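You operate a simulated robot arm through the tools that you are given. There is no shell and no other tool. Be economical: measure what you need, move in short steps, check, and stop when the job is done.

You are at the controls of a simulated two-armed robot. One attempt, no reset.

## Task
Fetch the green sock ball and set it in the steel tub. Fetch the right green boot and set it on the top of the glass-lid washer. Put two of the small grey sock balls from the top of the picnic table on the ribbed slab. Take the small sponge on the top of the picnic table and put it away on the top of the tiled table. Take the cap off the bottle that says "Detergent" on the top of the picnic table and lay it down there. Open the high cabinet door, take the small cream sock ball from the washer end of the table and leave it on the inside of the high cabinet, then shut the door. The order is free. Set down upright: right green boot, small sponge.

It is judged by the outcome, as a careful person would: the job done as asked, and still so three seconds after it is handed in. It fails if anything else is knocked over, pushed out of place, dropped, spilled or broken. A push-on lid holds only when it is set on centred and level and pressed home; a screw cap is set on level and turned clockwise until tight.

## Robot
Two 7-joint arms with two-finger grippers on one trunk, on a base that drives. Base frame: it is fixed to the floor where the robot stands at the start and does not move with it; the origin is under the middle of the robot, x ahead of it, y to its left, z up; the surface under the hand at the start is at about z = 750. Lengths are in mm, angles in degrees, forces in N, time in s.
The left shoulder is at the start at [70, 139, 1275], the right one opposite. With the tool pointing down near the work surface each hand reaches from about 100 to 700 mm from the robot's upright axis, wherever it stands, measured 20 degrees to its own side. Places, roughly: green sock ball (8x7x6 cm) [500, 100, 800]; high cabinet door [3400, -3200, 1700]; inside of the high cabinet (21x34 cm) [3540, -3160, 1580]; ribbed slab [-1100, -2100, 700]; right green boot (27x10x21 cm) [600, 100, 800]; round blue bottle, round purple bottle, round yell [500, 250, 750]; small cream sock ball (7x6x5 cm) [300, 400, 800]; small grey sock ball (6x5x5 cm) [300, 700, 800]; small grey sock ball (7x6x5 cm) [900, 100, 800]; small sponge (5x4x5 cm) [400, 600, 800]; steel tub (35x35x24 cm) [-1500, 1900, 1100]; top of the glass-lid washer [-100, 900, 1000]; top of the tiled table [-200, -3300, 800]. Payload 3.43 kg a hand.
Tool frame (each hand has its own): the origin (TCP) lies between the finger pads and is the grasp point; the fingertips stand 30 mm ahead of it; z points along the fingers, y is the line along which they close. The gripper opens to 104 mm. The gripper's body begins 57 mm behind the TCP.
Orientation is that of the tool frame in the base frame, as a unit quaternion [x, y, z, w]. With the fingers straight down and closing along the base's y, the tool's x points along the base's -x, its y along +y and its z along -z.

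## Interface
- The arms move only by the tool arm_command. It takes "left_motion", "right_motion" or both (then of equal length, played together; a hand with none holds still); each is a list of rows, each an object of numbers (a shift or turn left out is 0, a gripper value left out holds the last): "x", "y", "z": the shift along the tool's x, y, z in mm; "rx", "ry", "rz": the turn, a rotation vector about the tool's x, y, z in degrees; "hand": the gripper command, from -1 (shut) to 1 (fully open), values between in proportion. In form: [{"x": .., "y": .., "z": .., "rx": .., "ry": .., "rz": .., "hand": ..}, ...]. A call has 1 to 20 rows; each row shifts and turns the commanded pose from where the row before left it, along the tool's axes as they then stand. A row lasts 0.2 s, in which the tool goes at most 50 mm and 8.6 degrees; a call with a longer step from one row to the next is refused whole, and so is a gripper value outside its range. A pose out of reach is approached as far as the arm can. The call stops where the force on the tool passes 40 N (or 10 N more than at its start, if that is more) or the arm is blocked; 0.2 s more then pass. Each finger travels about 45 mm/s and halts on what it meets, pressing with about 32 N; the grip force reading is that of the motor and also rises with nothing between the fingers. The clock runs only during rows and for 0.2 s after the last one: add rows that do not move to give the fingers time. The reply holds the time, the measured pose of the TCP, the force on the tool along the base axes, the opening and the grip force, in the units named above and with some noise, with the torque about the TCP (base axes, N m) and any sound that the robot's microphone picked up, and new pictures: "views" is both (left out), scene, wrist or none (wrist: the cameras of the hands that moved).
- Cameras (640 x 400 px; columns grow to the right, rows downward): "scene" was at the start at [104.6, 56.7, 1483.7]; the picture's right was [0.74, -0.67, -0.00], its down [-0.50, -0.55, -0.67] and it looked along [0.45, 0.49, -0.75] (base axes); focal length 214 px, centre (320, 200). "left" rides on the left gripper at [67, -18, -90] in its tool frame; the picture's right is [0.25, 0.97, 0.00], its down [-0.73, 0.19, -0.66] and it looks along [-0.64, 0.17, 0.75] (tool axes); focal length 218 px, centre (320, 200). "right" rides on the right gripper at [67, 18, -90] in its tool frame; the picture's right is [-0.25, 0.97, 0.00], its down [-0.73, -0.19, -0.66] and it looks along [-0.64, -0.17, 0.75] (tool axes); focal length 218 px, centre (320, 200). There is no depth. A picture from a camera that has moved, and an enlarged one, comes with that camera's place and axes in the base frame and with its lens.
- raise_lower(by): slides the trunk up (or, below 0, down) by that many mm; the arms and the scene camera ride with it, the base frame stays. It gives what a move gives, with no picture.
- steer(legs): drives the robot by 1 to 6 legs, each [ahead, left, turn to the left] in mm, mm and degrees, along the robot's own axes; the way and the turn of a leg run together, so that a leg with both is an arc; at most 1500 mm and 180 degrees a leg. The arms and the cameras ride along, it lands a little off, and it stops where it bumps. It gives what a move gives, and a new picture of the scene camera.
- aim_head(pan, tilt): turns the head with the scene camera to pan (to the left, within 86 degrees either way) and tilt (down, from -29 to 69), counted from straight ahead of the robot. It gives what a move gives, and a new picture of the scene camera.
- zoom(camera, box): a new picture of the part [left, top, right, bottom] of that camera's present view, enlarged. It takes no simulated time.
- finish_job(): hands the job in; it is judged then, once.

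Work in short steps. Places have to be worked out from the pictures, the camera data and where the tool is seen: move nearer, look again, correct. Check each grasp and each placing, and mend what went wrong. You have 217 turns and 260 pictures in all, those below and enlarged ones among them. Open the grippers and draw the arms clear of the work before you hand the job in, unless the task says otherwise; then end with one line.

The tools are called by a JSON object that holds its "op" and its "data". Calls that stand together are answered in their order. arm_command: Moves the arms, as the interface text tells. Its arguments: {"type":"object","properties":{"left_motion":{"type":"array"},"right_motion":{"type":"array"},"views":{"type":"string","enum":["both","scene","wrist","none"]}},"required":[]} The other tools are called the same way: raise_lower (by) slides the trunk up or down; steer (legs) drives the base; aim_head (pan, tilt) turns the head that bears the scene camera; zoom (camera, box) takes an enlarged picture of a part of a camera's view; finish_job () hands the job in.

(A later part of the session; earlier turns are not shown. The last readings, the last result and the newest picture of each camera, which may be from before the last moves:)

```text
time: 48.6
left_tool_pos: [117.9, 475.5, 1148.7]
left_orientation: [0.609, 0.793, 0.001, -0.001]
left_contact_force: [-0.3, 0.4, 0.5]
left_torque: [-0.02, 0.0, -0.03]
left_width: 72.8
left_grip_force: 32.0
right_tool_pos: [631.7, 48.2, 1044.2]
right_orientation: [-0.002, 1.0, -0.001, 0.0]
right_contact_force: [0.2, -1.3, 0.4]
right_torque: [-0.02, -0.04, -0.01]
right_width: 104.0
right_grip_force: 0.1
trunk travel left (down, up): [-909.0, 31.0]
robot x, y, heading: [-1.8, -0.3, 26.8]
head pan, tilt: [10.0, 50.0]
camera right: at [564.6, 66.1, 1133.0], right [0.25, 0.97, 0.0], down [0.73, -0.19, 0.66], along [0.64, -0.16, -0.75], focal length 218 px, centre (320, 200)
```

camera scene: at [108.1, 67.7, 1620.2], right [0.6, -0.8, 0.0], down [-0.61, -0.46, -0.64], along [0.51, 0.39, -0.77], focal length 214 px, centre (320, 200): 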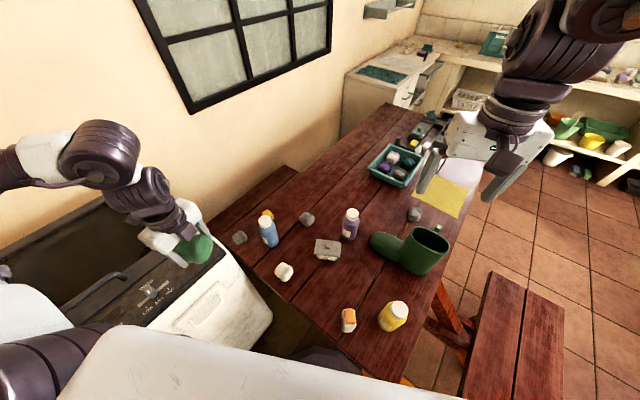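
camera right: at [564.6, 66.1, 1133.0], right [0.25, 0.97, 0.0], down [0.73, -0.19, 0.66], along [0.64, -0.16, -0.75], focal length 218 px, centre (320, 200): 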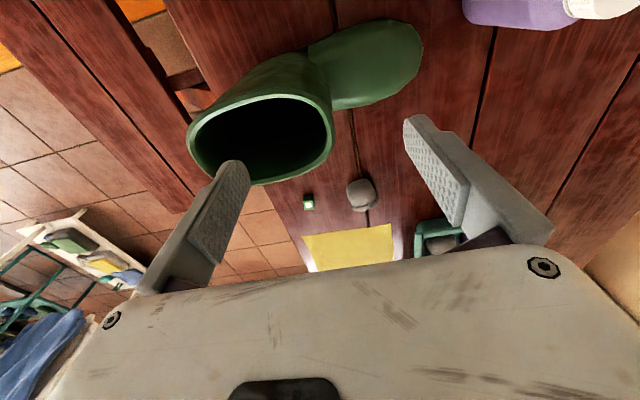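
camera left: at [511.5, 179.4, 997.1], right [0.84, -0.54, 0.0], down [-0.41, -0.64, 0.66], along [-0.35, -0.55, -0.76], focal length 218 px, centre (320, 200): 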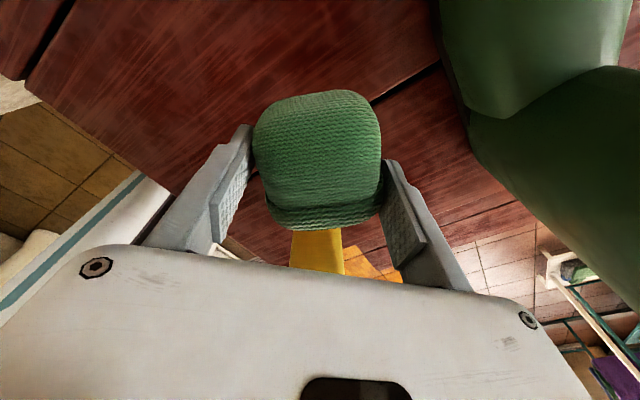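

Rim front wall triangulates to about y≈57, x≈640. Shift there and descend to z≈935, then close gently.

{"op": "arm_command", "data": {"right_motion": [{"x": -8, "y": 8, "z": 25}, {"z": 25}, {"z": 25}, {"z": 25}, {"z": 6}], "views": "wrist"}}

```text
time: 49.8
left_tool_pos: [117.6, 475.7, 1147.8]
left_orientation: [0.608, 0.794, 0.0, -0.001]
left_contact_force: [-0.8, 0.0, -0.5]
left_torque: [0.03, 0.02, -0.03]
left_width: 72.2
left_grip_force: 32.1
right_tool_pos: [639.5, 55.3, 937.0]
right_orientation: [-0.002, 1.0, -0.001, 0.0]
right_contact_force: [1.1, 0.1, -1.6]
right_torque: [0.01, 0.0, 0.02]
right_width: 104.0
right_grip_force: 0.0
trunk travel left (down, up): [-909.0, 31.0]
robot x, y, heading: [0.3, 1.3, 27.2]
head pan, tilt: [10.0, 50.0]
camera right: at [572.3, 73.4, 1026.9], right [0.25, 0.97, 0.0], down [0.73, -0.19, 0.66], along [0.64, -0.16, -0.75], focal length 218 px, centre (320, 200)
```

right: 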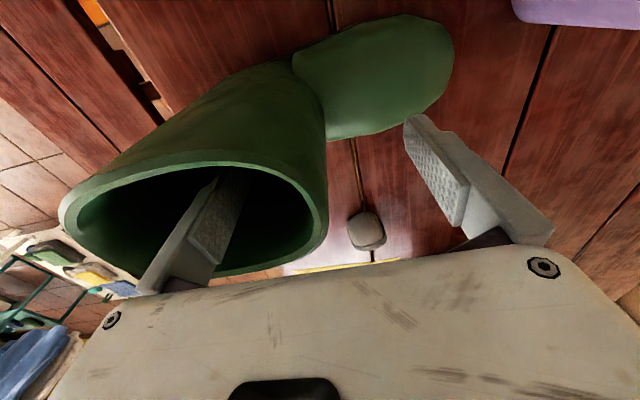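

Inner finger is inside the shaft, outer outside. Close and lift 60 to check.

{"op": "arm_command", "data": {"right_motion": [{"hand": -1}, {"hand": -1}, {"hand": -1}, {"hand": -1}, {"hand": -1}, {"hand": -1}, {"hand": -1}, {"z": -20}, {"z": -20}, {"z": -20}], "views": "both"}}

```text
time: 52.0
left_tool_pos: [118.9, 475.5, 1146.4]
left_orientation: [0.608, 0.794, 0.0, -0.001]
left_contact_force: [-0.5, -0.5, 0.3]
left_torque: [0.03, -0.03, 0.01]
left_width: 72.0
left_grip_force: 32.3
right_tool_pos: [638.6, 55.3, 997.3]
right_orientation: [-0.002, 1.0, -0.001, 0.0]
right_contact_force: [-0.4, -0.3, -4.6]
right_torque: [-0.01, -0.03, 0.01]
right_width: 11.9
right_grip_force: 32.0
trunk travel left (down, up): [-909.0, 31.0]
robot x, y, heading: [0.7, 5.5, 27.0]
head pan, tilt: [10.0, 50.0]
camera scene: at [108.3, 68.6, 1620.1], right [0.6, -0.8, 0.0], down [-0.61, -0.46, -0.64], along [0.51, 0.39, -0.77], focal length 214 px, centre (320, 200)
camera right: at [572.8, 73.6, 1086.6], right [0.25, 0.97, 0.0], down [0.73, -0.19, 0.66], along [0.64, -0.16, -0.75], focal length 218 px, centre (320, 200)
```

scene: 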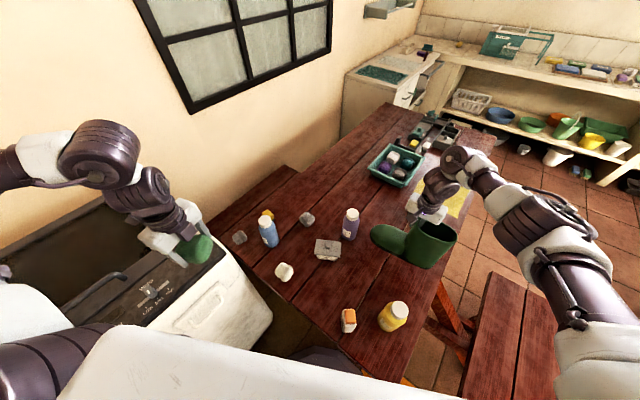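
right: 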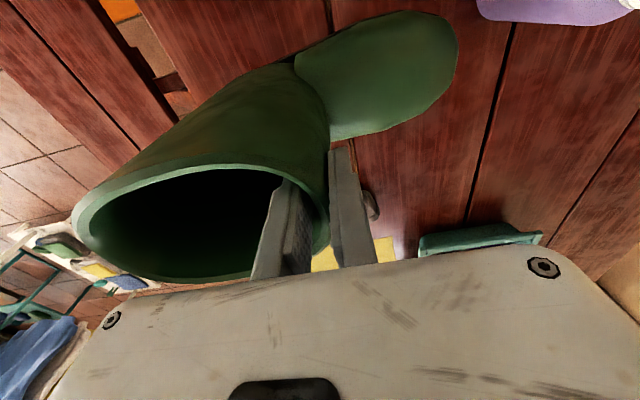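

Boot is held upright (4.6 N). Lift it ~230 mm while pulling it a bit nearer, then turn left to face the washer.

{"op": "arm_command", "data": {"right_motion": [{"z": -40}, {"z": -40}, {"z": -40}, {"z": -40, "x": 15}, {"z": -40, "x": 20}, {"z": -30, "x": 20}], "views": "none"}}

{"op": "steer", "data": {"legs": [[0, 0, 60]]}}

{"op": "aim_head", "data": {"pan": 10, "tilt": 40}}

```text
time: 53.4
left_tool_pos: [118.7, 474.3, 1146.8]
left_orientation: [0.609, 0.793, 0.001, -0.001]
left_contact_force: [0.0, 1.0, -1.0]
left_torque: [0.03, 0.01, 0.02]
left_width: 71.7
left_grip_force: 31.7
right_tool_pos: [589.9, 55.0, 1218.0]
right_orientation: [-0.002, 1.0, -0.002, 0.0]
right_contact_force: [-0.5, -0.7, -4.7]
right_torque: [0.01, 0.01, -0.02]
right_width: 12.0
right_grip_force: 32.4
right hand out of reach, approached as far as the arm can: row 6
trunk travel left (down, up): [-909.0, 31.0]
robot x, y, heading: [-4.0, 0.7, 27.2]
head pan, tilt: [10.0, 50.0]
```

```text
time: 56.4
left_tool_pos: [-348.2, 341.7, 1146.6]
left_orientation: [0.134, 0.991, 0.0, -0.001]
left_contact_force: [0.4, -0.5, -0.7]
left_torque: [0.03, 0.0, 0.01]
left_width: 71.4
left_grip_force: 32.1
right_tool_pos: [251.3, 536.4, 1217.7]
right_orientation: [-0.498, 0.867, -0.001, -0.001]
right_contact_force: [-0.1, 0.8, -4.5]
right_torque: [0.01, -0.03, -0.02]
right_width: 12.2
right_grip_force: 31.5
trunk travel left (down, up): [-909.0, 31.0]
robot x, y, heading: [1.9, 1.6, 86.8]
head pan, tilt: [10.0, 50.0]
camera scene: at [-3.6, 126.2, 1620.1], right [0.99, 0.12, 0.0], down [0.09, -0.76, -0.64], along [-0.08, 0.64, -0.77], focal length 214 px, centre (320, 200)
```

scene: 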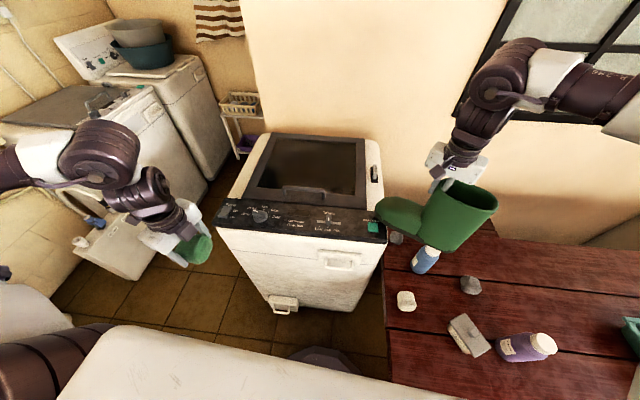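

```text
time: 57.2
left_tool_pos: [-349.2, 343.8, 1147.0]
left_orientation: [0.133, 0.991, 0.0, -0.001]
left_contact_force: [0.3, 0.7, -0.1]
left_torque: [0.01, 0.0, -0.01]
left_width: 71.0
left_grip_force: 32.1
right_tool_pos: [252.5, 537.9, 1216.4]
right_orientation: [-0.499, 0.867, 0.0, -0.001]
right_contact_force: [0.7, -0.2, -4.8]
right_torque: [-0.03, -0.04, -0.01]
right_width: 12.3
right_grip_force: 32.4
trunk travel left (down, up): [-909.0, 31.0]
robot x, y, heading: [-2.8, -2.3, 87.1]
head pan, tilt: [10.0, 40.0]
camera scene: at [-5.2, 134.0, 1634.2], right [0.99, 0.12, 0.0], down [0.08, -0.64, -0.77], along [-0.09, 0.76, -0.64], focal length 214 px, centre (320, 200)
```

scene: 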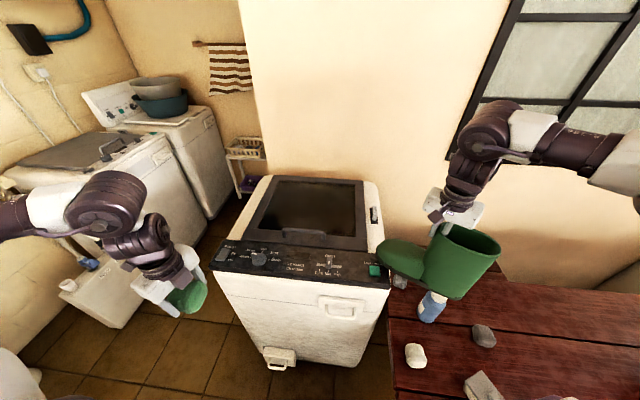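

The washer top is about x -425..165, y 560..1060, z≈960, glass lid centred near [-105,850]. I raise 30, then drive forward 180 and left 150.

{"op": "raise_lower", "data": {"by": 30}}

{"op": "steer", "data": {"legs": [[170, 150, 0]]}}

```text
time: 57.9
left_tool_pos: [-349.2, 343.1, 1178.2]
left_orientation: [0.134, 0.991, 0.0, -0.001]
left_contact_force: [0.2, 0.1, -0.7]
left_torque: [0.0, -0.02, 0.02]
left_width: 70.9
left_grip_force: 32.4
right_tool_pos: [251.4, 538.9, 1247.5]
right_orientation: [-0.498, 0.867, -0.001, 0.0]
right_contact_force: [-0.5, 0.3, -4.7]
right_torque: [-0.03, 0.01, 0.0]
right_width: 12.2
right_grip_force: 32.1
trunk travel left (down, up): [-939.0, 1.0]
robot x, y, heading: [3.6, -1.9, 86.8]
head pan, tilt: [10.0, 40.0]
```

```text
time: 59.5
left_tool_pos: [-463.0, 492.7, 1175.2]
left_orientation: [0.14, 0.99, -0.001, 0.001]
left_contact_force: [-0.6, 0.6, -0.5]
left_torque: [-0.04, -0.03, 0.01]
left_width: 70.6
left_grip_force: 32.1
right_tool_pos: [138.1, 681.8, 1244.4]
right_orientation: [-0.495, 0.869, -0.003, 0.0]
right_contact_force: [-0.6, 0.4, -4.6]
right_torque: [-0.04, 0.0, -0.01]
right_width: 12.3
right_grip_force: 31.8
trunk travel left (down, up): [-939.0, 1.0]
robot x, y, heading: [-117.4, 141.9, 86.3]
head pan, tilt: [10.0, 40.0]
stopped in leg 1: the robot was blocked; the commanded pose is now the measured one
camera scene: at [-122.6, 281.7, 1663.9], right [0.99, 0.11, 0.0], down [0.07, -0.64, -0.76], along [-0.08, 0.76, -0.65], focal length 214 px, centre (320, 200)
```

scene: 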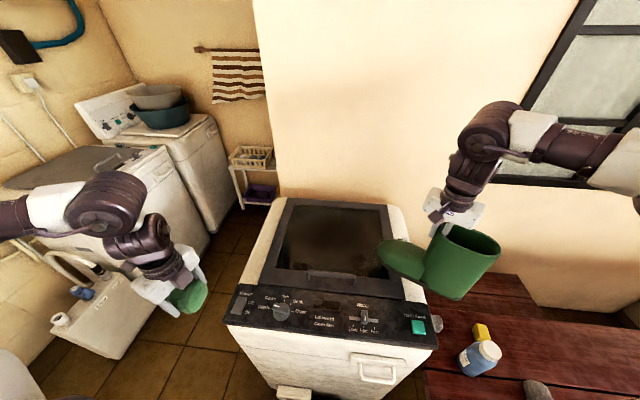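

The base touched the washer's foot; I back off 10 mm and carry the boot over the lid with the arm (base shift -250,+118).

{"op": "steer", "data": {"legs": [[-12, 0, 0]]}}

{"op": "arm_command", "data": {"right_motion": [{"x": 3, "y": 40, "rz": -4}, {"x": 3, "y": 40, "rz": -4}, {"x": 0, "y": 40, "rz": -4}, {"x": -2, "y": 40, "rz": -4}, {"x": -5, "y": 40, "rz": -4}, {"x": -9, "y": 40, "rz": -4}], "views": "both"}}

```text
time: 60.3
left_tool_pos: [-464.5, 482.8, 1174.2]
left_orientation: [0.14, 0.99, -0.002, 0.001]
left_contact_force: [-0.8, 0.3, -0.2]
left_torque: [-0.06, 0.01, -0.04]
left_width: 70.4
left_grip_force: 32.3
right_tool_pos: [139.0, 673.7, 1245.4]
right_orientation: [-0.494, 0.869, -0.002, 0.0]
right_contact_force: [-0.9, 1.4, -5.1]
right_torque: [-0.05, -0.02, 0.04]
right_width: 11.9
right_grip_force: 31.9
trunk travel left (down, up): [-939.0, 1.0]
robot x, y, heading: [-116.0, 134.6, 86.1]
head pan, tilt: [10.0, 40.0]
camera scene: at [-122.3, 273.2, 1663.6], right [0.99, 0.11, 0.0], down [0.07, -0.64, -0.76], along [-0.08, 0.76, -0.65], focal length 214 px, centre (320, 200)
```

scene: 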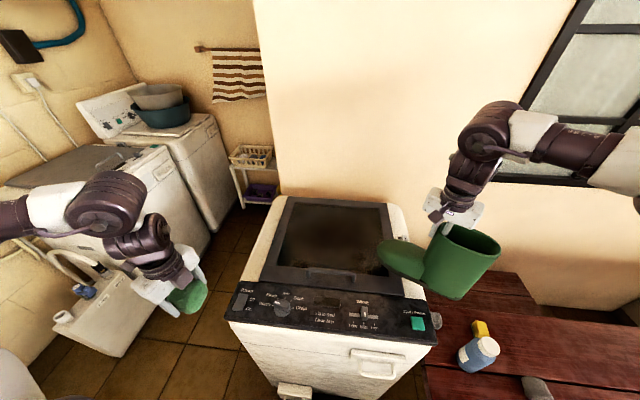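

```text
time: 61.7
left_tool_pos: [-466.7, 480.3, 1176.6]
left_orientation: [0.14, 0.99, -0.001, 0.002]
left_contact_force: [-0.7, 0.1, -0.2]
left_torque: [-0.01, -0.07, 0.02]
left_width: 70.3
left_grip_force: 32.1
right_tool_pos: [-88.3, 762.6, 1246.3]
right_orientation: [-0.666, 0.746, -0.003, 0.002]
right_contact_force: [-0.6, 0.5, -5.1]
right_torque: [-0.02, 0.02, 0.03]
right_width: 11.7
right_grip_force: 31.7
trunk travel left (down, up): [-939.0, 1.0]
robot x, y, heading: [-116.2, 133.3, 86.3]
head pan, tilt: [10.0, 40.0]
camera scene: at [-127.9, 268.1, 1664.1], right [0.99, 0.11, 0.0], down [0.07, -0.64, -0.76], along [-0.08, 0.76, -0.64], focal length 214 px, centre (320, 200)
camera right: at [-113.9, 699.2, 1336.1], right [-0.93, 0.36, 0.0], down [0.27, 0.7, 0.66], along [0.24, 0.61, -0.75], focal length 218 px, centre (320, 200)
```

scene: 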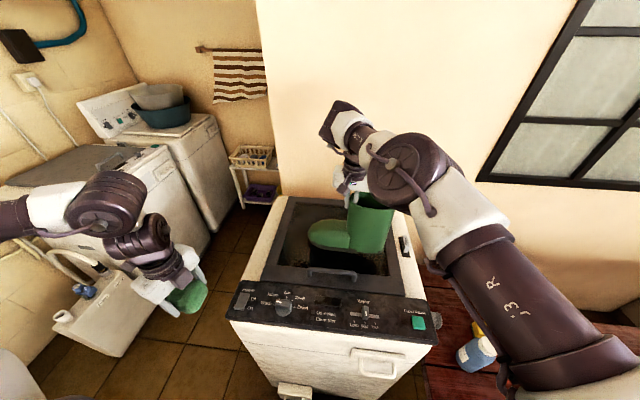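
right: 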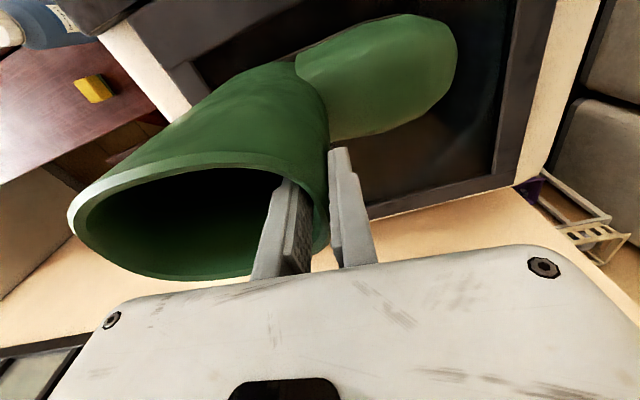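

Boot is over the glass. Shift it 50 further back, then lower in small steps.

{"op": "arm_command", "data": {"right_motion": [{"x": -24, "y": 16}, {"x": -24, "y": 16}, {"z": 20}, {"z": 20}, {"z": 15}], "views": "scene"}}

{"op": "arm_command", "data": {"right_motion": [{"z": 6}, {"z": 6}, {"z": 6}, {"z": 6}, {"z": 5}, {"z": 5}, {"z": 5}, {"z": 5}, {"z": 5}], "views": "scene"}}

```text
time: 62.9
left_tool_pos: [-462.7, 478.5, 1176.9]
left_orientation: [0.139, 0.99, 0.0, 0.0]
left_contact_force: [-1.3, -0.7, -0.8]
left_torque: [0.0, -0.02, 0.0]
left_width: 70.1
left_grip_force: 31.9
right_tool_pos: [-96.8, 769.4, 1188.3]
right_orientation: [-0.664, 0.748, -0.001, 0.002]
right_contact_force: [0.8, 0.8, -4.7]
right_torque: [0.01, -0.06, -0.01]
right_width: 12.3
right_grip_force: 32.2
right hand out of reach, approached as far as the arm can: row 1, 2
trunk travel left (down, up): [-939.0, 1.0]
robot x, y, heading: [-116.8, 131.0, 86.2]
head pan, tilt: [10.0, 40.0]
camera scene: at [-121.3, 267.1, 1664.3], right [0.99, 0.11, 0.0], down [0.07, -0.64, -0.77], along [-0.08, 0.76, -0.64], focal length 214 px, centre (320, 200)
```

scene: 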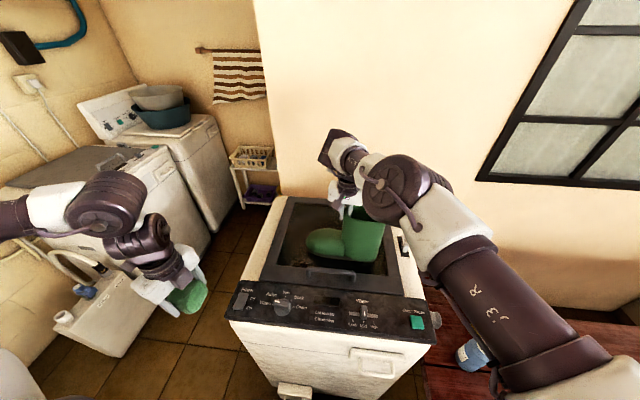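

```text
time: 63.7
left_tool_pos: [-463.1, 476.2, 1178.2]
left_orientation: [0.14, 0.99, 0.003, -0.001]
left_contact_force: [1.0, 0.3, -0.7]
left_torque: [-0.06, -0.03, 0.04]
left_width: 69.9
left_grip_force: 32.6
right_tool_pos: [-95.2, 769.3, 1182.9]
right_orientation: [-0.663, 0.749, 0.006, 0.003]
right_contact_force: [1.1, -12.2, 26.0]
right_torque: [-1.68, -0.38, -0.05]
right_width: 12.6
right_grip_force: 31.6
trunk travel left (down, up): [-939.0, 1.0]
robot x, y, heading: [-114.9, 135.5, 86.1]
head pan, tilt: [10.0, 40.0]
stopped in row 4 (right hand): the force on the tool passed its limit at 46 N (the readings are from after the stop); the commanded pose is now the measured one
camera scene: at [-120.7, 261.7, 1664.9], right [0.99, 0.11, 0.0], down [0.07, -0.64, -0.77], along [-0.08, 0.76, -0.64], focal length 214 px, centre (320, 200)
```

scene: 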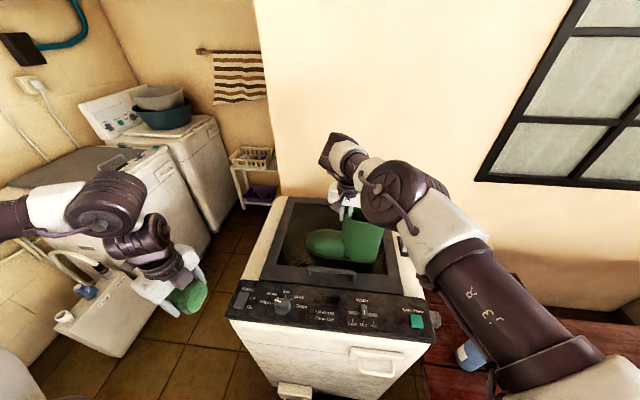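

Contact at TCP z 1183 (top ≈1003). I check the seating with the wrist camera before releasing.

{"op": "arm_command", "data": {"right_motion": [{"z": -3}], "views": "wrist"}}

{"op": "zoom", "data": {"camera": "scene", "box": [260, 180, 420, 290]}}

```text
time: 64.1
left_tool_pos: [-462.7, 476.1, 1178.1]
left_orientation: [0.139, 0.99, 0.002, -0.001]
left_contact_force: [-0.2, 0.3, 0.2]
left_torque: [-0.01, 0.01, -0.03]
left_width: 70.1
left_grip_force: 31.8
right_tool_pos: [-96.1, 769.8, 1182.3]
right_orientation: [-0.664, 0.748, 0.004, 0.003]
right_contact_force: [-1.5, -5.4, 9.5]
right_torque: [-0.45, -0.14, -0.11]
right_width: 12.2
right_grip_force: 31.6
trunk travel left (down, up): [-939.0, 1.0]
robot x, y, heading: [-119.7, 133.0, 86.1]
head pan, tilt: [10.0, 40.0]
camera right: at [-120.1, 705.1, 1271.9], right [-0.93, 0.37, 0.01], down [0.28, 0.69, 0.67], along [0.24, 0.62, -0.75], focal length 218 px, centre (320, 200)
```

right: 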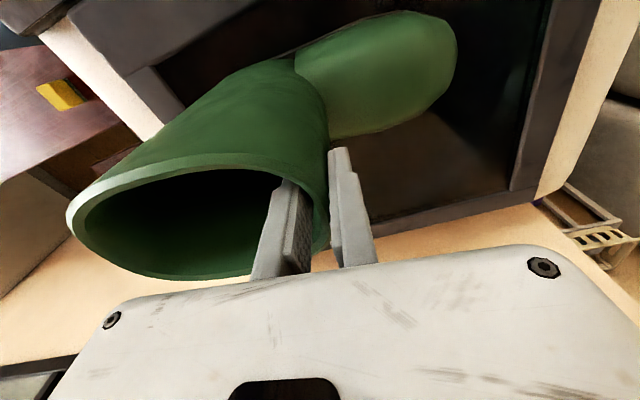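

```text
3.64 times, centred on (340, 235) of scene
camera zoom: at [-120.7, 263.0, 1664.5], right [0.99, 0.11, 0.0], down [0.07, -0.64, -0.77], along [-0.08, 0.76, -0.64], focal length 780 px, centre (247, 73)
```

zoom: 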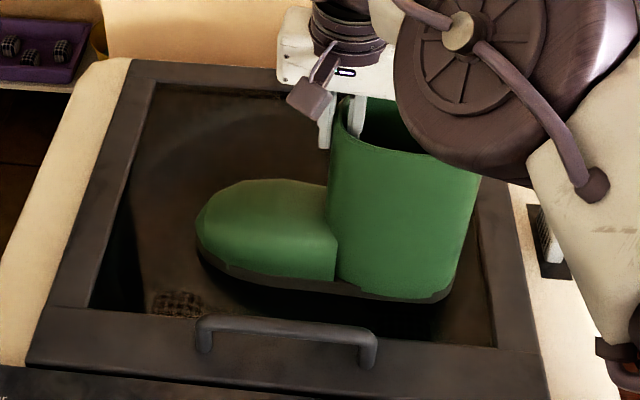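

Boot sits flat on the glass clear of frame and handle. Open to ~35 mm and lift straight up.

{"op": "arm_command", "data": {"right_motion": [{"hand": -0.3}, {"hand": -0.3}, {"hand": -0.3}, {"hand": -0.3}, {"z": -10}, {"z": -20}, {"z": -30}], "views": "both"}}

```text
time: 65.7
left_tool_pos: [-462.9, 476.6, 1177.4]
left_orientation: [0.14, 0.99, 0.002, -0.001]
left_contact_force: [0.5, -0.4, -0.4]
left_torque: [0.0, -0.01, 0.01]
left_width: 69.3
left_grip_force: 32.1
right_tool_pos: [-93.9, 770.6, 1241.4]
right_orientation: [-0.664, 0.748, 0.005, 0.003]
right_contact_force: [-0.8, 0.0, 1.2]
right_torque: [0.03, -0.01, 0.01]
right_width: 36.3
right_grip_force: 0.2
trunk travel left (down, up): [-939.0, 1.0]
robot x, y, heading: [-119.2, 132.7, 86.0]
head pan, tilt: [10.0, 40.0]
camera scene: at [-120.7, 264.9, 1664.4], right [0.99, 0.11, 0.0], down [0.07, -0.64, -0.77], along [-0.08, 0.76, -0.64], focal length 214 px, centre (320, 200)
camera right: at [-119.5, 706.4, 1331.0], right [-0.93, 0.37, 0.0], down [0.28, 0.69, 0.67], along [0.24, 0.62, -0.75], focal length 218 px, centre (320, 200)
```

scene: 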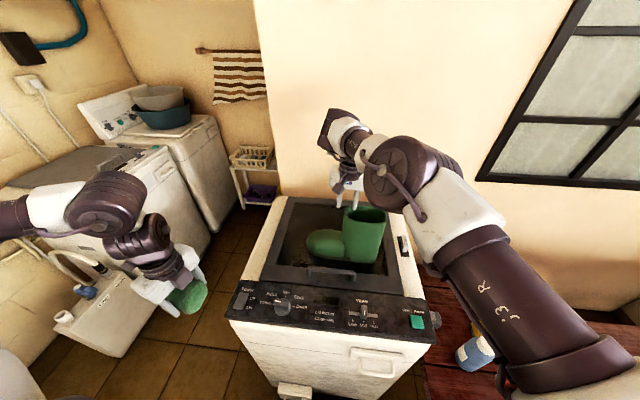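
right: 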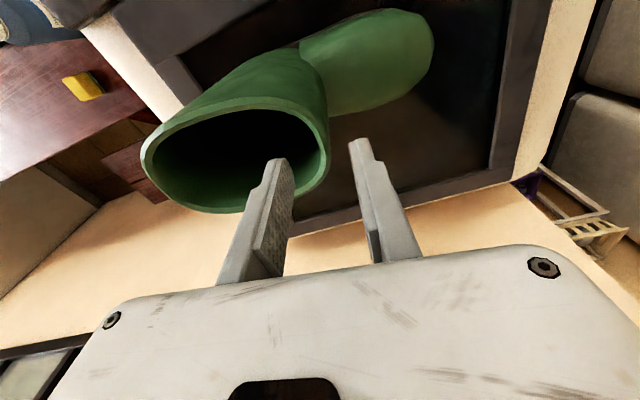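

Boot stands well. Lift another 40 so the tips clear the rim.

{"op": "arm_command", "data": {"right_motion": [{"z": -15}, {"z": -15}, {"z": -15}], "views": "wrist"}}

```text
time: 66.5
left_tool_pos: [-461.7, 478.3, 1178.3]
left_orientation: [0.139, 0.99, 0.001, -0.001]
left_contact_force: [0.3, 0.1, -1.0]
left_torque: [-0.02, -0.02, -0.01]
left_width: 69.2
left_grip_force: 31.9
right_tool_pos: [-93.7, 765.1, 1286.5]
right_orientation: [-0.664, 0.748, 0.004, 0.004]
right_contact_force: [0.1, -0.3, 1.4]
right_torque: [0.01, -0.03, 0.01]
right_width: 36.4
right_grip_force: 0.0
right hand out of reach, approached as far as the arm can: row 3
trunk travel left (down, up): [-939.0, 1.0]
robot x, y, heading: [-118.6, 132.9, 86.1]
head pan, tilt: [10.0, 40.0]
camera right: at [-119.7, 700.4, 1375.3], right [-0.93, 0.37, 0.01], down [0.28, 0.69, 0.67], along [0.24, 0.62, -0.75], focal length 218 px, centre (320, 200)
```

right: 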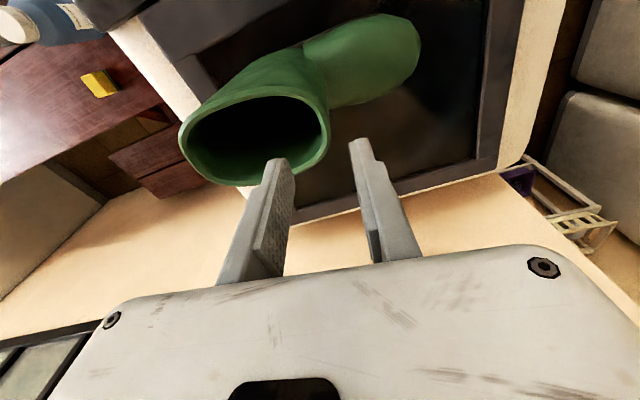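

Clear. Back the robot away 250 mm, turn left 45° and look toward the steel tub.

{"op": "steer", "data": {"legs": [[-250, 0, 0], [0, 0, 45]]}}

{"op": "aim_head", "data": {"pan": 0, "tilt": 25}}

```text
time: 70.3
left_tool_pos: [-620.2, -115.7, 1175.9]
left_orientation: [-0.252, 0.968, 0.0, -0.001]
left_contact_force: [0.1, -0.3, -0.7]
left_torque: [-0.03, -0.04, -0.03]
left_width: 68.5
left_grip_force: 32.1
right_tool_pos: [-563.4, 348.7, 1285.6]
right_orientation: [0.899, -0.437, -0.006, -0.002]
right_contact_force: [0.3, -1.1, -1.0]
right_torque: [0.02, 0.01, 0.01]
right_width: 36.6
right_grip_force: 0.0
trunk travel left (down, up): [-939.0, 1.0]
robot x, y, heading: [-136.3, -111.3, 131.5]
head pan, tilt: [10.0, 40.0]
camera scene: at [-229.6, -24.4, 1664.3], right [0.62, 0.78, 0.0], down [0.5, -0.4, -0.77], along [-0.6, 0.48, -0.64], focal length 214 px, centre (320, 200)
```

scene: 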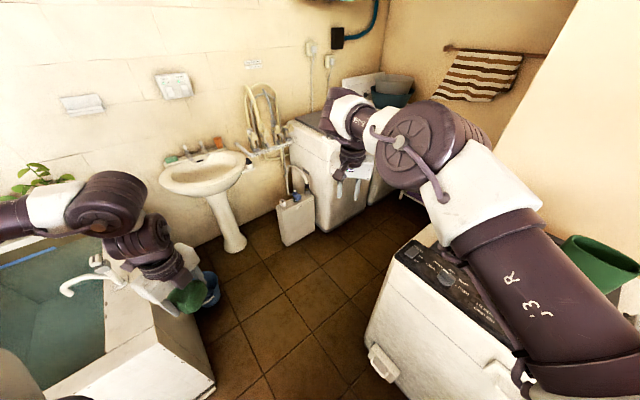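

```text
time: 71.1
left_tool_pos: [-621.0, -115.7, 1177.1]
left_orientation: [-0.251, 0.968, 0.001, -0.001]
left_contact_force: [-0.3, -0.1, -0.9]
left_torque: [0.0, -0.01, 0.0]
left_width: 68.4
left_grip_force: 32.4
right_tool_pos: [-564.1, 347.4, 1285.8]
right_orientation: [0.899, -0.437, -0.005, -0.002]
right_contact_force: [0.2, 0.1, -0.3]
right_torque: [-0.01, -0.04, 0.0]
right_width: 36.3
right_grip_force: 0.1
trunk travel left (down, up): [-939.0, 1.0]
robot x, y, heading: [-131.6, -114.4, 131.4]
head pan, tilt: [0.0, 25.0]
camera scene: at [-224.5, -9.8, 1687.6], right [0.75, 0.66, 0.0], down [0.28, -0.32, -0.91], along [-0.6, 0.68, -0.42], focal length 214 px, centre (320, 200)
```

scene: 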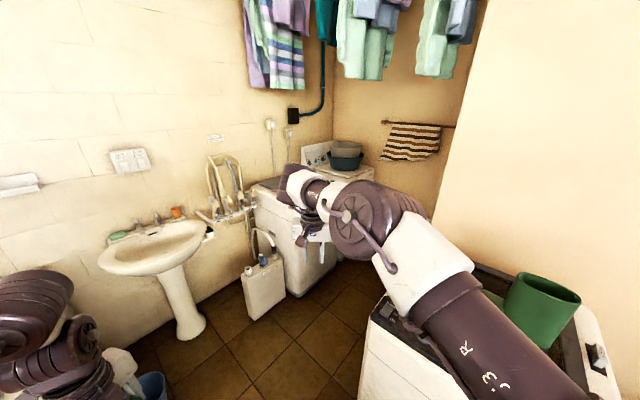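

Boot stands fine. I raise the left hand, fold the right hand in, and drive toward the machines in the corner, staying clear of the glass-lid washer.

{"op": "arm_command", "data": {"left_motion": [{"z": -35}, {"z": -35}, {"z": -35}, {"z": -35}, {"z": -35}], "right_motion": [{"x": 40, "y": -20}, {"x": 40, "y": -20}, {"x": 40, "y": -20}, {"x": 40, "y": -20}, {"x": 20, "y": -20}], "views": "none"}}

{"op": "steer", "data": {"legs": [[800, 200, 0], [300, -500, 0]]}}

```text
time: 72.3
left_tool_pos: [-618.3, -116.6, 1353.5]
left_orientation: [-0.252, 0.968, 0.001, -0.002]
left_contact_force: [-0.1, 0.0, -0.5]
left_torque: [-0.01, 0.0, 0.02]
left_width: 68.1
left_grip_force: 32.2
right_tool_pos: [-442.4, 290.7, 1284.3]
right_orientation: [0.9, -0.436, -0.006, -0.001]
right_contact_force: [0.0, 0.0, -0.5]
right_torque: [0.0, 0.0, -0.02]
right_width: 36.3
right_grip_force: 0.2
right hand out of reach, approached as far as the arm can: row 4, 5
trunk travel left (down, up): [-939.0, 1.0]
robot x, y, heading: [-135.0, -113.0, 131.3]
head pan, tilt: [0.0, 25.0]
```

```text
time: 78.9
left_tool_pos: [-1213.7, 802.7, 1352.4]
left_orientation: [-0.174, 0.985, 0.006, 0.001]
left_contact_force: [0.6, -1.0, -0.9]
left_torque: [0.05, -0.06, 0.02]
left_width: 66.3
left_grip_force: 32.1
right_tool_pos: [-974.8, 1177.2, 1288.7]
right_orientation: [0.863, -0.504, -0.007, -0.007]
right_contact_force: [0.3, -1.5, -0.2]
right_torque: [0.1, -0.01, 0.02]
right_width: 36.6
right_grip_force: 0.0
trunk travel left (down, up): [-939.0, 1.0]
robot x, y, heading: [-730.1, 743.3, 122.3]
head pan, tilt: [0.0, 25.0]
stopped in leg 2: the robot was blocked; the commanded pose is now the measured one
camera scene: at [-805.7, 844.3, 1688.8], right [0.84, 0.53, 0.01], down [0.23, -0.35, -0.91], along [-0.48, 0.77, -0.42], focal length 214 px, centre (320, 200)
```

scene: 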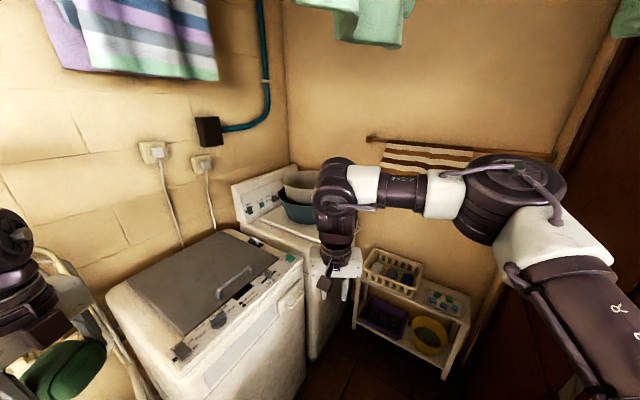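

The base brushed the glass-lid washer's side and stopped. I shift left away, and advance partway to about (-900,1000), then look.

{"op": "steer", "data": {"legs": [[0, 80, 0], [300, -20, 0]]}}

{"op": "arm_command", "data": {"right_motion": [{"x": 19, "y": -39}, {"x": 19, "y": -39}, {"x": 19, "y": -39}, {"x": 19, "y": -39}, {"x": 19, "y": -39}, {"x": 19, "y": -39}, {"x": 19, "y": -39}, {"x": 19, "y": -39}, {"x": 19, "y": -39}], "views": "scene"}}

```text
time: 81.6
left_tool_pos: [-1423.0, 1035.5, 1352.9]
left_orientation: [-0.175, 0.985, 0.002, 0.0]
left_contact_force: [-0.2, -1.3, -0.3]
left_torque: [0.0, 0.0, 0.03]
left_width: 66.0
left_grip_force: 31.9
right_tool_pos: [-1184.6, 1409.6, 1286.4]
right_orientation: [0.863, -0.505, -0.007, -0.003]
right_contact_force: [-0.9, -1.0, 0.6]
right_torque: [0.04, 0.02, 0.02]
right_width: 36.5
right_grip_force: 0.0
trunk travel left (down, up): [-939.0, 1.0]
robot x, y, heading: [-939.4, 963.1, 122.4]
head pan, tilt: [0.0, 25.0]
camera scene: at [-1014.1, 1077.8, 1688.1], right [0.84, 0.54, 0.0], down [0.23, -0.35, -0.91], along [-0.49, 0.77, -0.42], focal length 214 px, centre (320, 200)
```

scene: 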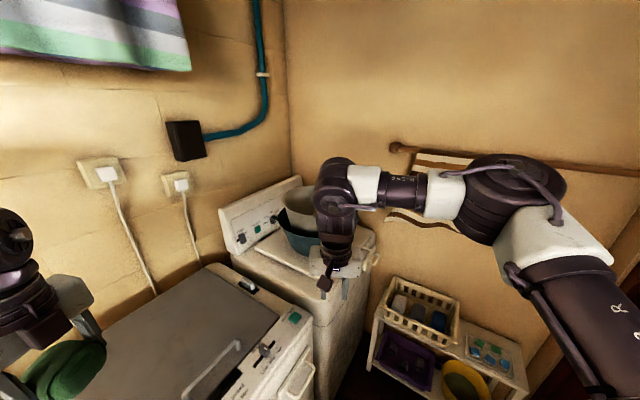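

```text
time: 83.6
left_tool_pos: [-1421.8, 1038.1, 1352.6]
left_orientation: [-0.175, 0.985, 0.001, -0.001]
left_contact_force: [0.0, 0.7, -0.1]
left_torque: [0.04, -0.02, 0.02]
left_width: 65.4
left_grip_force: 32.2
right_tool_pos: [-1183.8, 1412.1, 1285.4]
right_orientation: [0.863, -0.505, -0.006, -0.002]
right_contact_force: [0.3, -0.2, -0.8]
right_torque: [-0.02, 0.01, -0.03]
right_width: 36.5
right_grip_force: 0.0
right hand out of reach, approached as far as the arm can: row 1, 2, 3, 4, 5, 6, 7, 8, 9
trunk travel left (down, up): [-939.0, 1.0]
robot x, y, heading: [-940.1, 964.3, 122.6]
head pan, tilt: [0.0, 25.0]
camera scene: at [-1014.5, 1082.2, 1687.7], right [0.84, 0.54, 0.0], down [0.23, -0.36, -0.91], along [-0.48, 0.77, -0.42], focal length 214 px, centre (320, 200)
```

scene: 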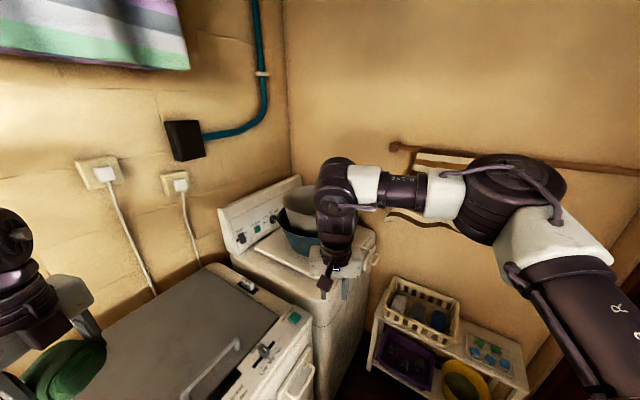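

The right arm refuses pulling in; try moving it sideways only while lowering slightly.

{"op": "arm_command", "data": {"right_motion": [{"y": -35, "z": 10}, {"y": -35, "z": 10}, {"y": -35, "z": 10}, {"y": -35, "z": 10}, {"y": -35, "z": 10}, {"y": -35, "z": 10}, {"y": -35}], "views": "scene"}}

```text
time: 85.2
left_tool_pos: [-1420.4, 1038.4, 1353.7]
left_orientation: [-0.174, 0.985, 0.001, 0.0]
left_contact_force: [0.6, 0.3, -0.5]
left_torque: [-0.02, 0.0, 0.01]
left_width: 65.2
left_grip_force: 31.5
right_tool_pos: [-968.8, 1534.7, 1222.2]
right_orientation: [0.863, -0.506, -0.005, -0.001]
right_contact_force: [0.7, -0.2, -0.3]
right_torque: [0.0, 0.03, -0.03]
right_width: 36.5
right_grip_force: 0.1
trunk travel left (down, up): [-939.0, 1.0]
robot x, y, heading: [-936.3, 960.7, 122.7]
head pan, tilt: [0.0, 25.0]
camera scene: at [-1012.4, 1082.9, 1687.8], right [0.84, 0.54, 0.0], down [0.23, -0.36, -0.91], along [-0.49, 0.77, -0.42], focal length 214 px, centre (320, 200)
```

scene: 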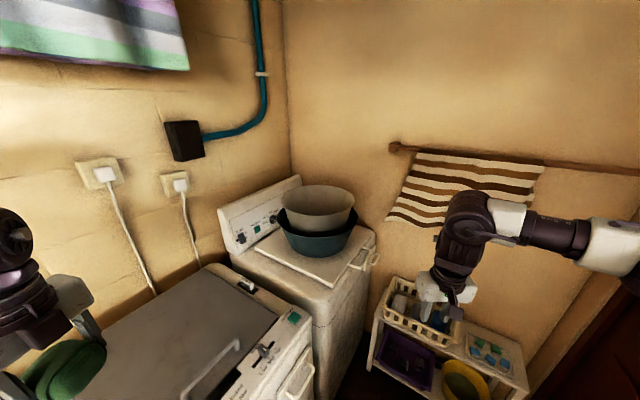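

The grey tub nested in the teal basin is now visible; zoom to confirm it's the steel tub.

{"op": "zoom", "data": {"camera": "scene", "box": [240, 160, 400, 280]}}

```text
3.33 times, centred on (320, 220) of scene
camera zoom: at [-1012.4, 1082.9, 1687.8], right [0.84, 0.54, 0.0], down [0.23, -0.36, -0.91], along [-0.49, 0.77, -0.42], focal length 715 px, centre (320, 133)
```

zoom: 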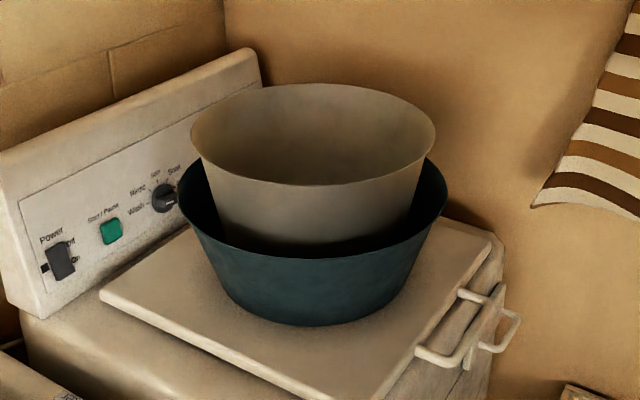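

Steel tub confirmed, centre ≈[-1543,1895], rim z≈1240. Retract the right hand toward the body before moving in.

{"op": "arm_command", "data": {"right_motion": [{"x": 35, "z": 15}, {"x": 35, "z": 15}, {"x": 35, "z": 15}, {"x": 35, "z": 15}, {"x": 35, "z": 15}, {"x": 35, "z": 15}, {"x": 35, "z": 15}], "views": "none"}}

```text
time: 86.8
left_tool_pos: [-1422.5, 1037.5, 1352.3]
left_orientation: [-0.174, 0.985, 0.001, -0.001]
left_contact_force: [0.0, -0.7, -0.4]
left_torque: [-0.03, 0.03, -0.05]
left_width: 64.7
left_grip_force: 32.5
right_tool_pos: [-908.4, 1420.0, 1165.7]
right_orientation: [0.863, -0.506, -0.005, -0.002]
right_contact_force: [0.0, -0.1, -0.5]
right_torque: [0.01, -0.01, 0.0]
right_width: 36.1
right_grip_force: 0.0
right hand out of reach, approached as far as the arm can: row 4, 5, 6, 7
trunk travel left (down, up): [-939.0, 1.0]
robot x, y, heading: [-937.9, 964.9, 122.5]
head pan, tilt: [0.0, 25.0]
```

Drive to about (-940,1560) with heading kept, then view.

{"op": "steer", "data": {"legs": [[500, -318, 0]]}}

```text
time: 90.2
left_tool_pos: [-1426.8, 1636.1, 1353.1]
left_orientation: [-0.175, 0.985, 0.002, 0.0]
left_contact_force: [0.6, 0.1, -1.0]
left_torque: [0.03, -0.02, -0.01]
left_width: 64.5
left_grip_force: 32.1
right_tool_pos: [-910.3, 2019.1, 1165.4]
right_orientation: [0.863, -0.505, -0.006, -0.003]
right_contact_force: [0.4, -0.1, -0.4]
right_torque: [0.0, -0.04, 0.01]
right_width: 36.5
right_grip_force: 0.0
trunk travel left (down, up): [-939.0, 1.0]
robot x, y, heading: [-943.6, 1561.7, 122.4]
head pan, tilt: [0.0, 25.0]
camera scene: at [-1017.3, 1679.8, 1687.9], right [0.84, 0.54, 0.0], down [0.23, -0.36, -0.91], along [-0.49, 0.77, -0.42], focal length 214 px, centre (320, 200)
```

scene: 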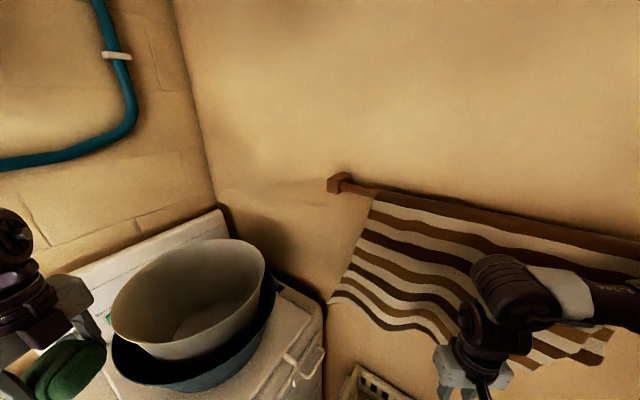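

Tub centre from this near view ≈[-1495,1830]. Move the left hand +y (≈207 mm) over it.

{"op": "arm_command", "data": {"left_motion": [{"y": 41}, {"y": 41}, {"y": 41}, {"y": 41}, {"y": 41}], "views": "both"}}

```text
time: 91.4
left_tool_pos: [-1496.8, 1834.9, 1349.8]
left_orientation: [-0.175, 0.985, -0.001, -0.001]
left_contact_force: [0.6, 0.2, -0.5]
left_torque: [-0.03, -0.03, -0.01]
left_width: 64.5
left_grip_force: 31.9
right_tool_pos: [-911.5, 2022.6, 1163.2]
right_orientation: [0.863, -0.504, -0.004, -0.001]
right_contact_force: [1.0, 0.7, 0.2]
right_torque: [-0.02, 0.0, 0.04]
right_width: 36.5
right_grip_force: 0.1
trunk travel left (down, up): [-939.0, 1.0]
robot x, y, heading: [-939.4, 1563.2, 122.5]
head pan, tilt: [0.0, 25.0]
camera scene: at [-1017.7, 1686.8, 1687.3], right [0.84, 0.54, 0.0], down [0.23, -0.36, -0.91], along [-0.49, 0.76, -0.43], focal length 214 px, centre (320, 200)
camera left: at [-1554.9, 1796.5, 1440.6], right [-0.57, 0.82, 0.0], down [0.62, 0.43, 0.66], along [0.54, 0.37, -0.76], focal length 218 px, centre (320, 200)
```

scene: 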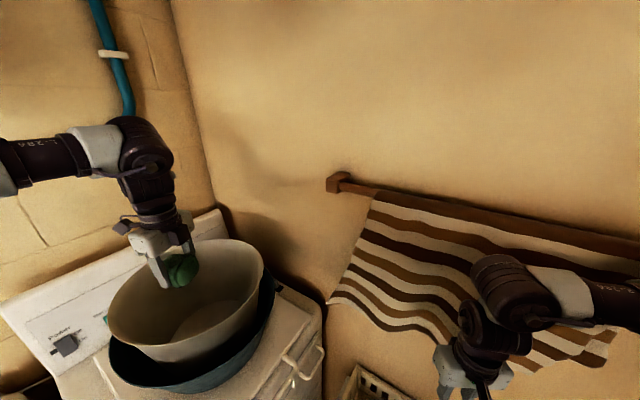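
left: 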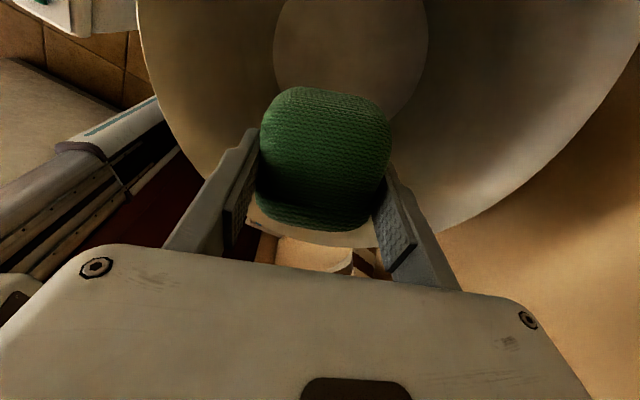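

The tub's floor circle puts its centre at ≈[-1543,1862]; correct by that and descend partly.

{"op": "arm_command", "data": {"left_motion": [{"x": 16, "y": 20}, {"x": 16, "y": 20}, {"z": 30}, {"z": 30}, {"z": 30}, {"z": 30}, {"z": 30}], "views": "both"}}

```text
time: 93.0
left_tool_pos: [-1541.9, 1855.4, 1202.4]
left_orientation: [-0.175, 0.985, 0.001, 0.0]
left_contact_force: [-0.4, -1.2, -0.9]
left_torque: [0.0, 0.01, -0.01]
left_width: 63.9
left_grip_force: 31.8
right_tool_pos: [-911.6, 2019.5, 1165.5]
right_orientation: [0.863, -0.505, -0.006, -0.002]
right_contact_force: [0.4, -0.4, 0.0]
right_torque: [0.01, 0.01, 0.02]
right_width: 36.4
right_grip_force: 0.1
trunk travel left (down, up): [-939.0, 1.0]
robot x, y, heading: [-940.1, 1563.2, 122.5]
head pan, tilt: [0.0, 25.0]
camera scene: at [-1018.8, 1681.6, 1687.7], right [0.84, 0.54, 0.0], down [0.23, -0.36, -0.91], along [-0.48, 0.77, -0.42], focal length 214 px, centre (320, 200)
camera left: at [-1599.4, 1817.6, 1291.7], right [-0.57, 0.82, 0.0], down [0.62, 0.43, 0.66], along [0.54, 0.38, -0.75], focal length 218 px, centre (320, 200)
```

scene: 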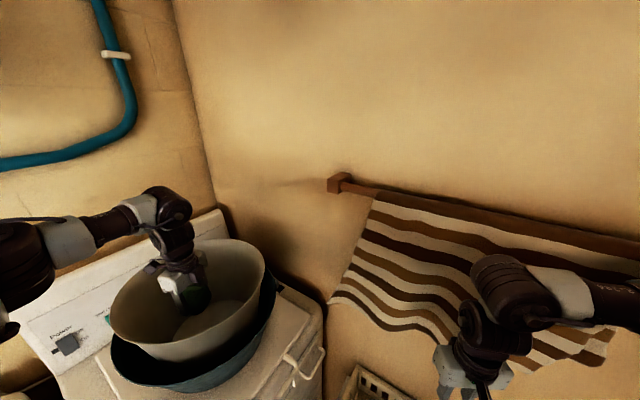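
left: 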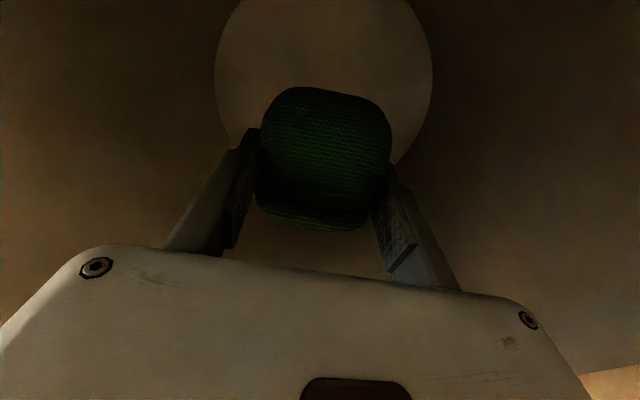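

Inside the tub and centred over its floor. Lower further in small steps until contact.

{"op": "arm_command", "data": {"left_motion": [{"z": 25}, {"z": 25}, {"z": 25}, {"z": 15}, {"z": 10}, {"z": 10}, {"z": 8}, {"z": 8}, {"z": 8}, {"z": 8}], "views": "wrist"}}

```text
time: 95.2
left_tool_pos: [-1539.0, 1858.1, 1072.5]
left_orientation: [-0.177, 0.984, 0.008, -0.003]
left_contact_force: [6.7, -7.4, 24.8]
left_torque: [-0.71, -0.32, 0.06]
left_width: 64.7
left_grip_force: 32.4
right_tool_pos: [-907.3, 2018.0, 1165.6]
right_orientation: [0.863, -0.505, -0.007, -0.001]
right_contact_force: [0.3, 0.4, -0.1]
right_torque: [-0.03, 0.01, -0.01]
right_width: 36.4
right_grip_force: 0.0
trunk travel left (down, up): [-939.0, 1.0]
robot x, y, heading: [-940.6, 1563.9, 122.2]
head pan, tilt: [0.0, 25.0]
stopped in row 10 (left hand): the force on the tool passed its limit at 51 N (the readings are from after the stop); the commanded pose is now the measured one
camera left: at [-1596.2, 1818.6, 1161.2], right [-0.57, 0.82, 0.02], down [0.62, 0.42, 0.66], along [0.53, 0.39, -0.75], focal length 218 px, centre (320, 200)
```

left: 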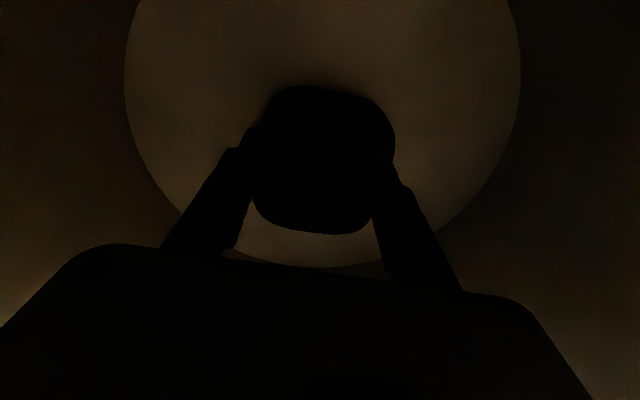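

Touched the floor. Back off slightly, release, and rise straight out.

{"op": "arm_command", "data": {"left_motion": [{"z": -3}, {"hand": 0.6}, {"hand": 1}, {"hand": 1}, {"hand": 1}, {"z": -20}, {"z": -40}, {"z": -40}, {"z": -40}, {"z": -40}, {"z": -40}, {"z": -40}, {"z": -30}], "views": "both"}}

```text
time: 98.0
left_tool_pos: [-1539.5, 1856.7, 1361.1]
left_orientation: [-0.176, 0.984, 0.007, -0.002]
left_contact_force: [0.2, 0.7, 0.7]
left_torque: [-0.02, 0.04, 0.02]
left_width: 103.8
left_grip_force: 0.1
right_tool_pos: [-910.9, 2019.4, 1164.6]
right_orientation: [0.863, -0.505, -0.006, -0.002]
right_contact_force: [0.2, -0.5, 0.0]
right_torque: [-0.01, 0.0, 0.0]
right_width: 36.6
right_grip_force: 0.0
trunk travel left (down, up): [-939.0, 1.0]
robot x, y, heading: [-943.3, 1565.8, 122.4]
head pan, tilt: [0.0, 25.0]
camera scene: at [-1015.7, 1682.1, 1687.7], right [0.84, 0.54, 0.0], down [0.23, -0.36, -0.91], along [-0.49, 0.77, -0.42], focal length 214 px, centre (320, 200)
camera left: at [-1596.3, 1817.3, 1451.2], right [-0.57, 0.82, 0.01], down [0.62, 0.42, 0.66], along [0.53, 0.39, -0.75], focal length 218 px, centre (320, 200)
```

scene: 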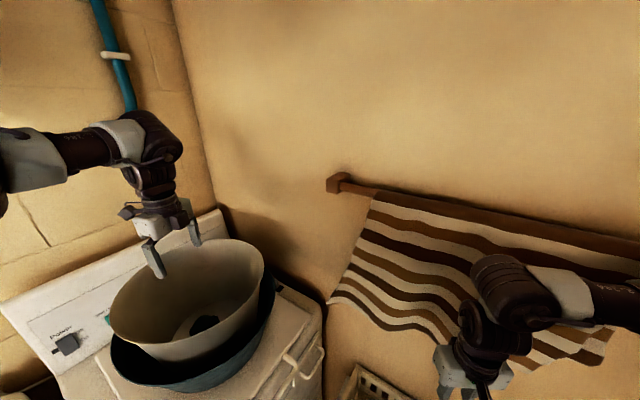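
left: 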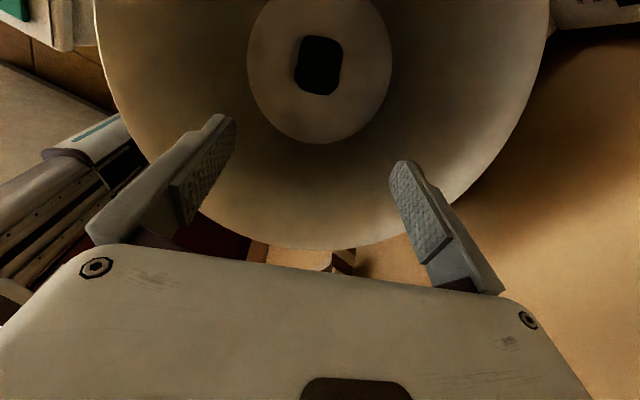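

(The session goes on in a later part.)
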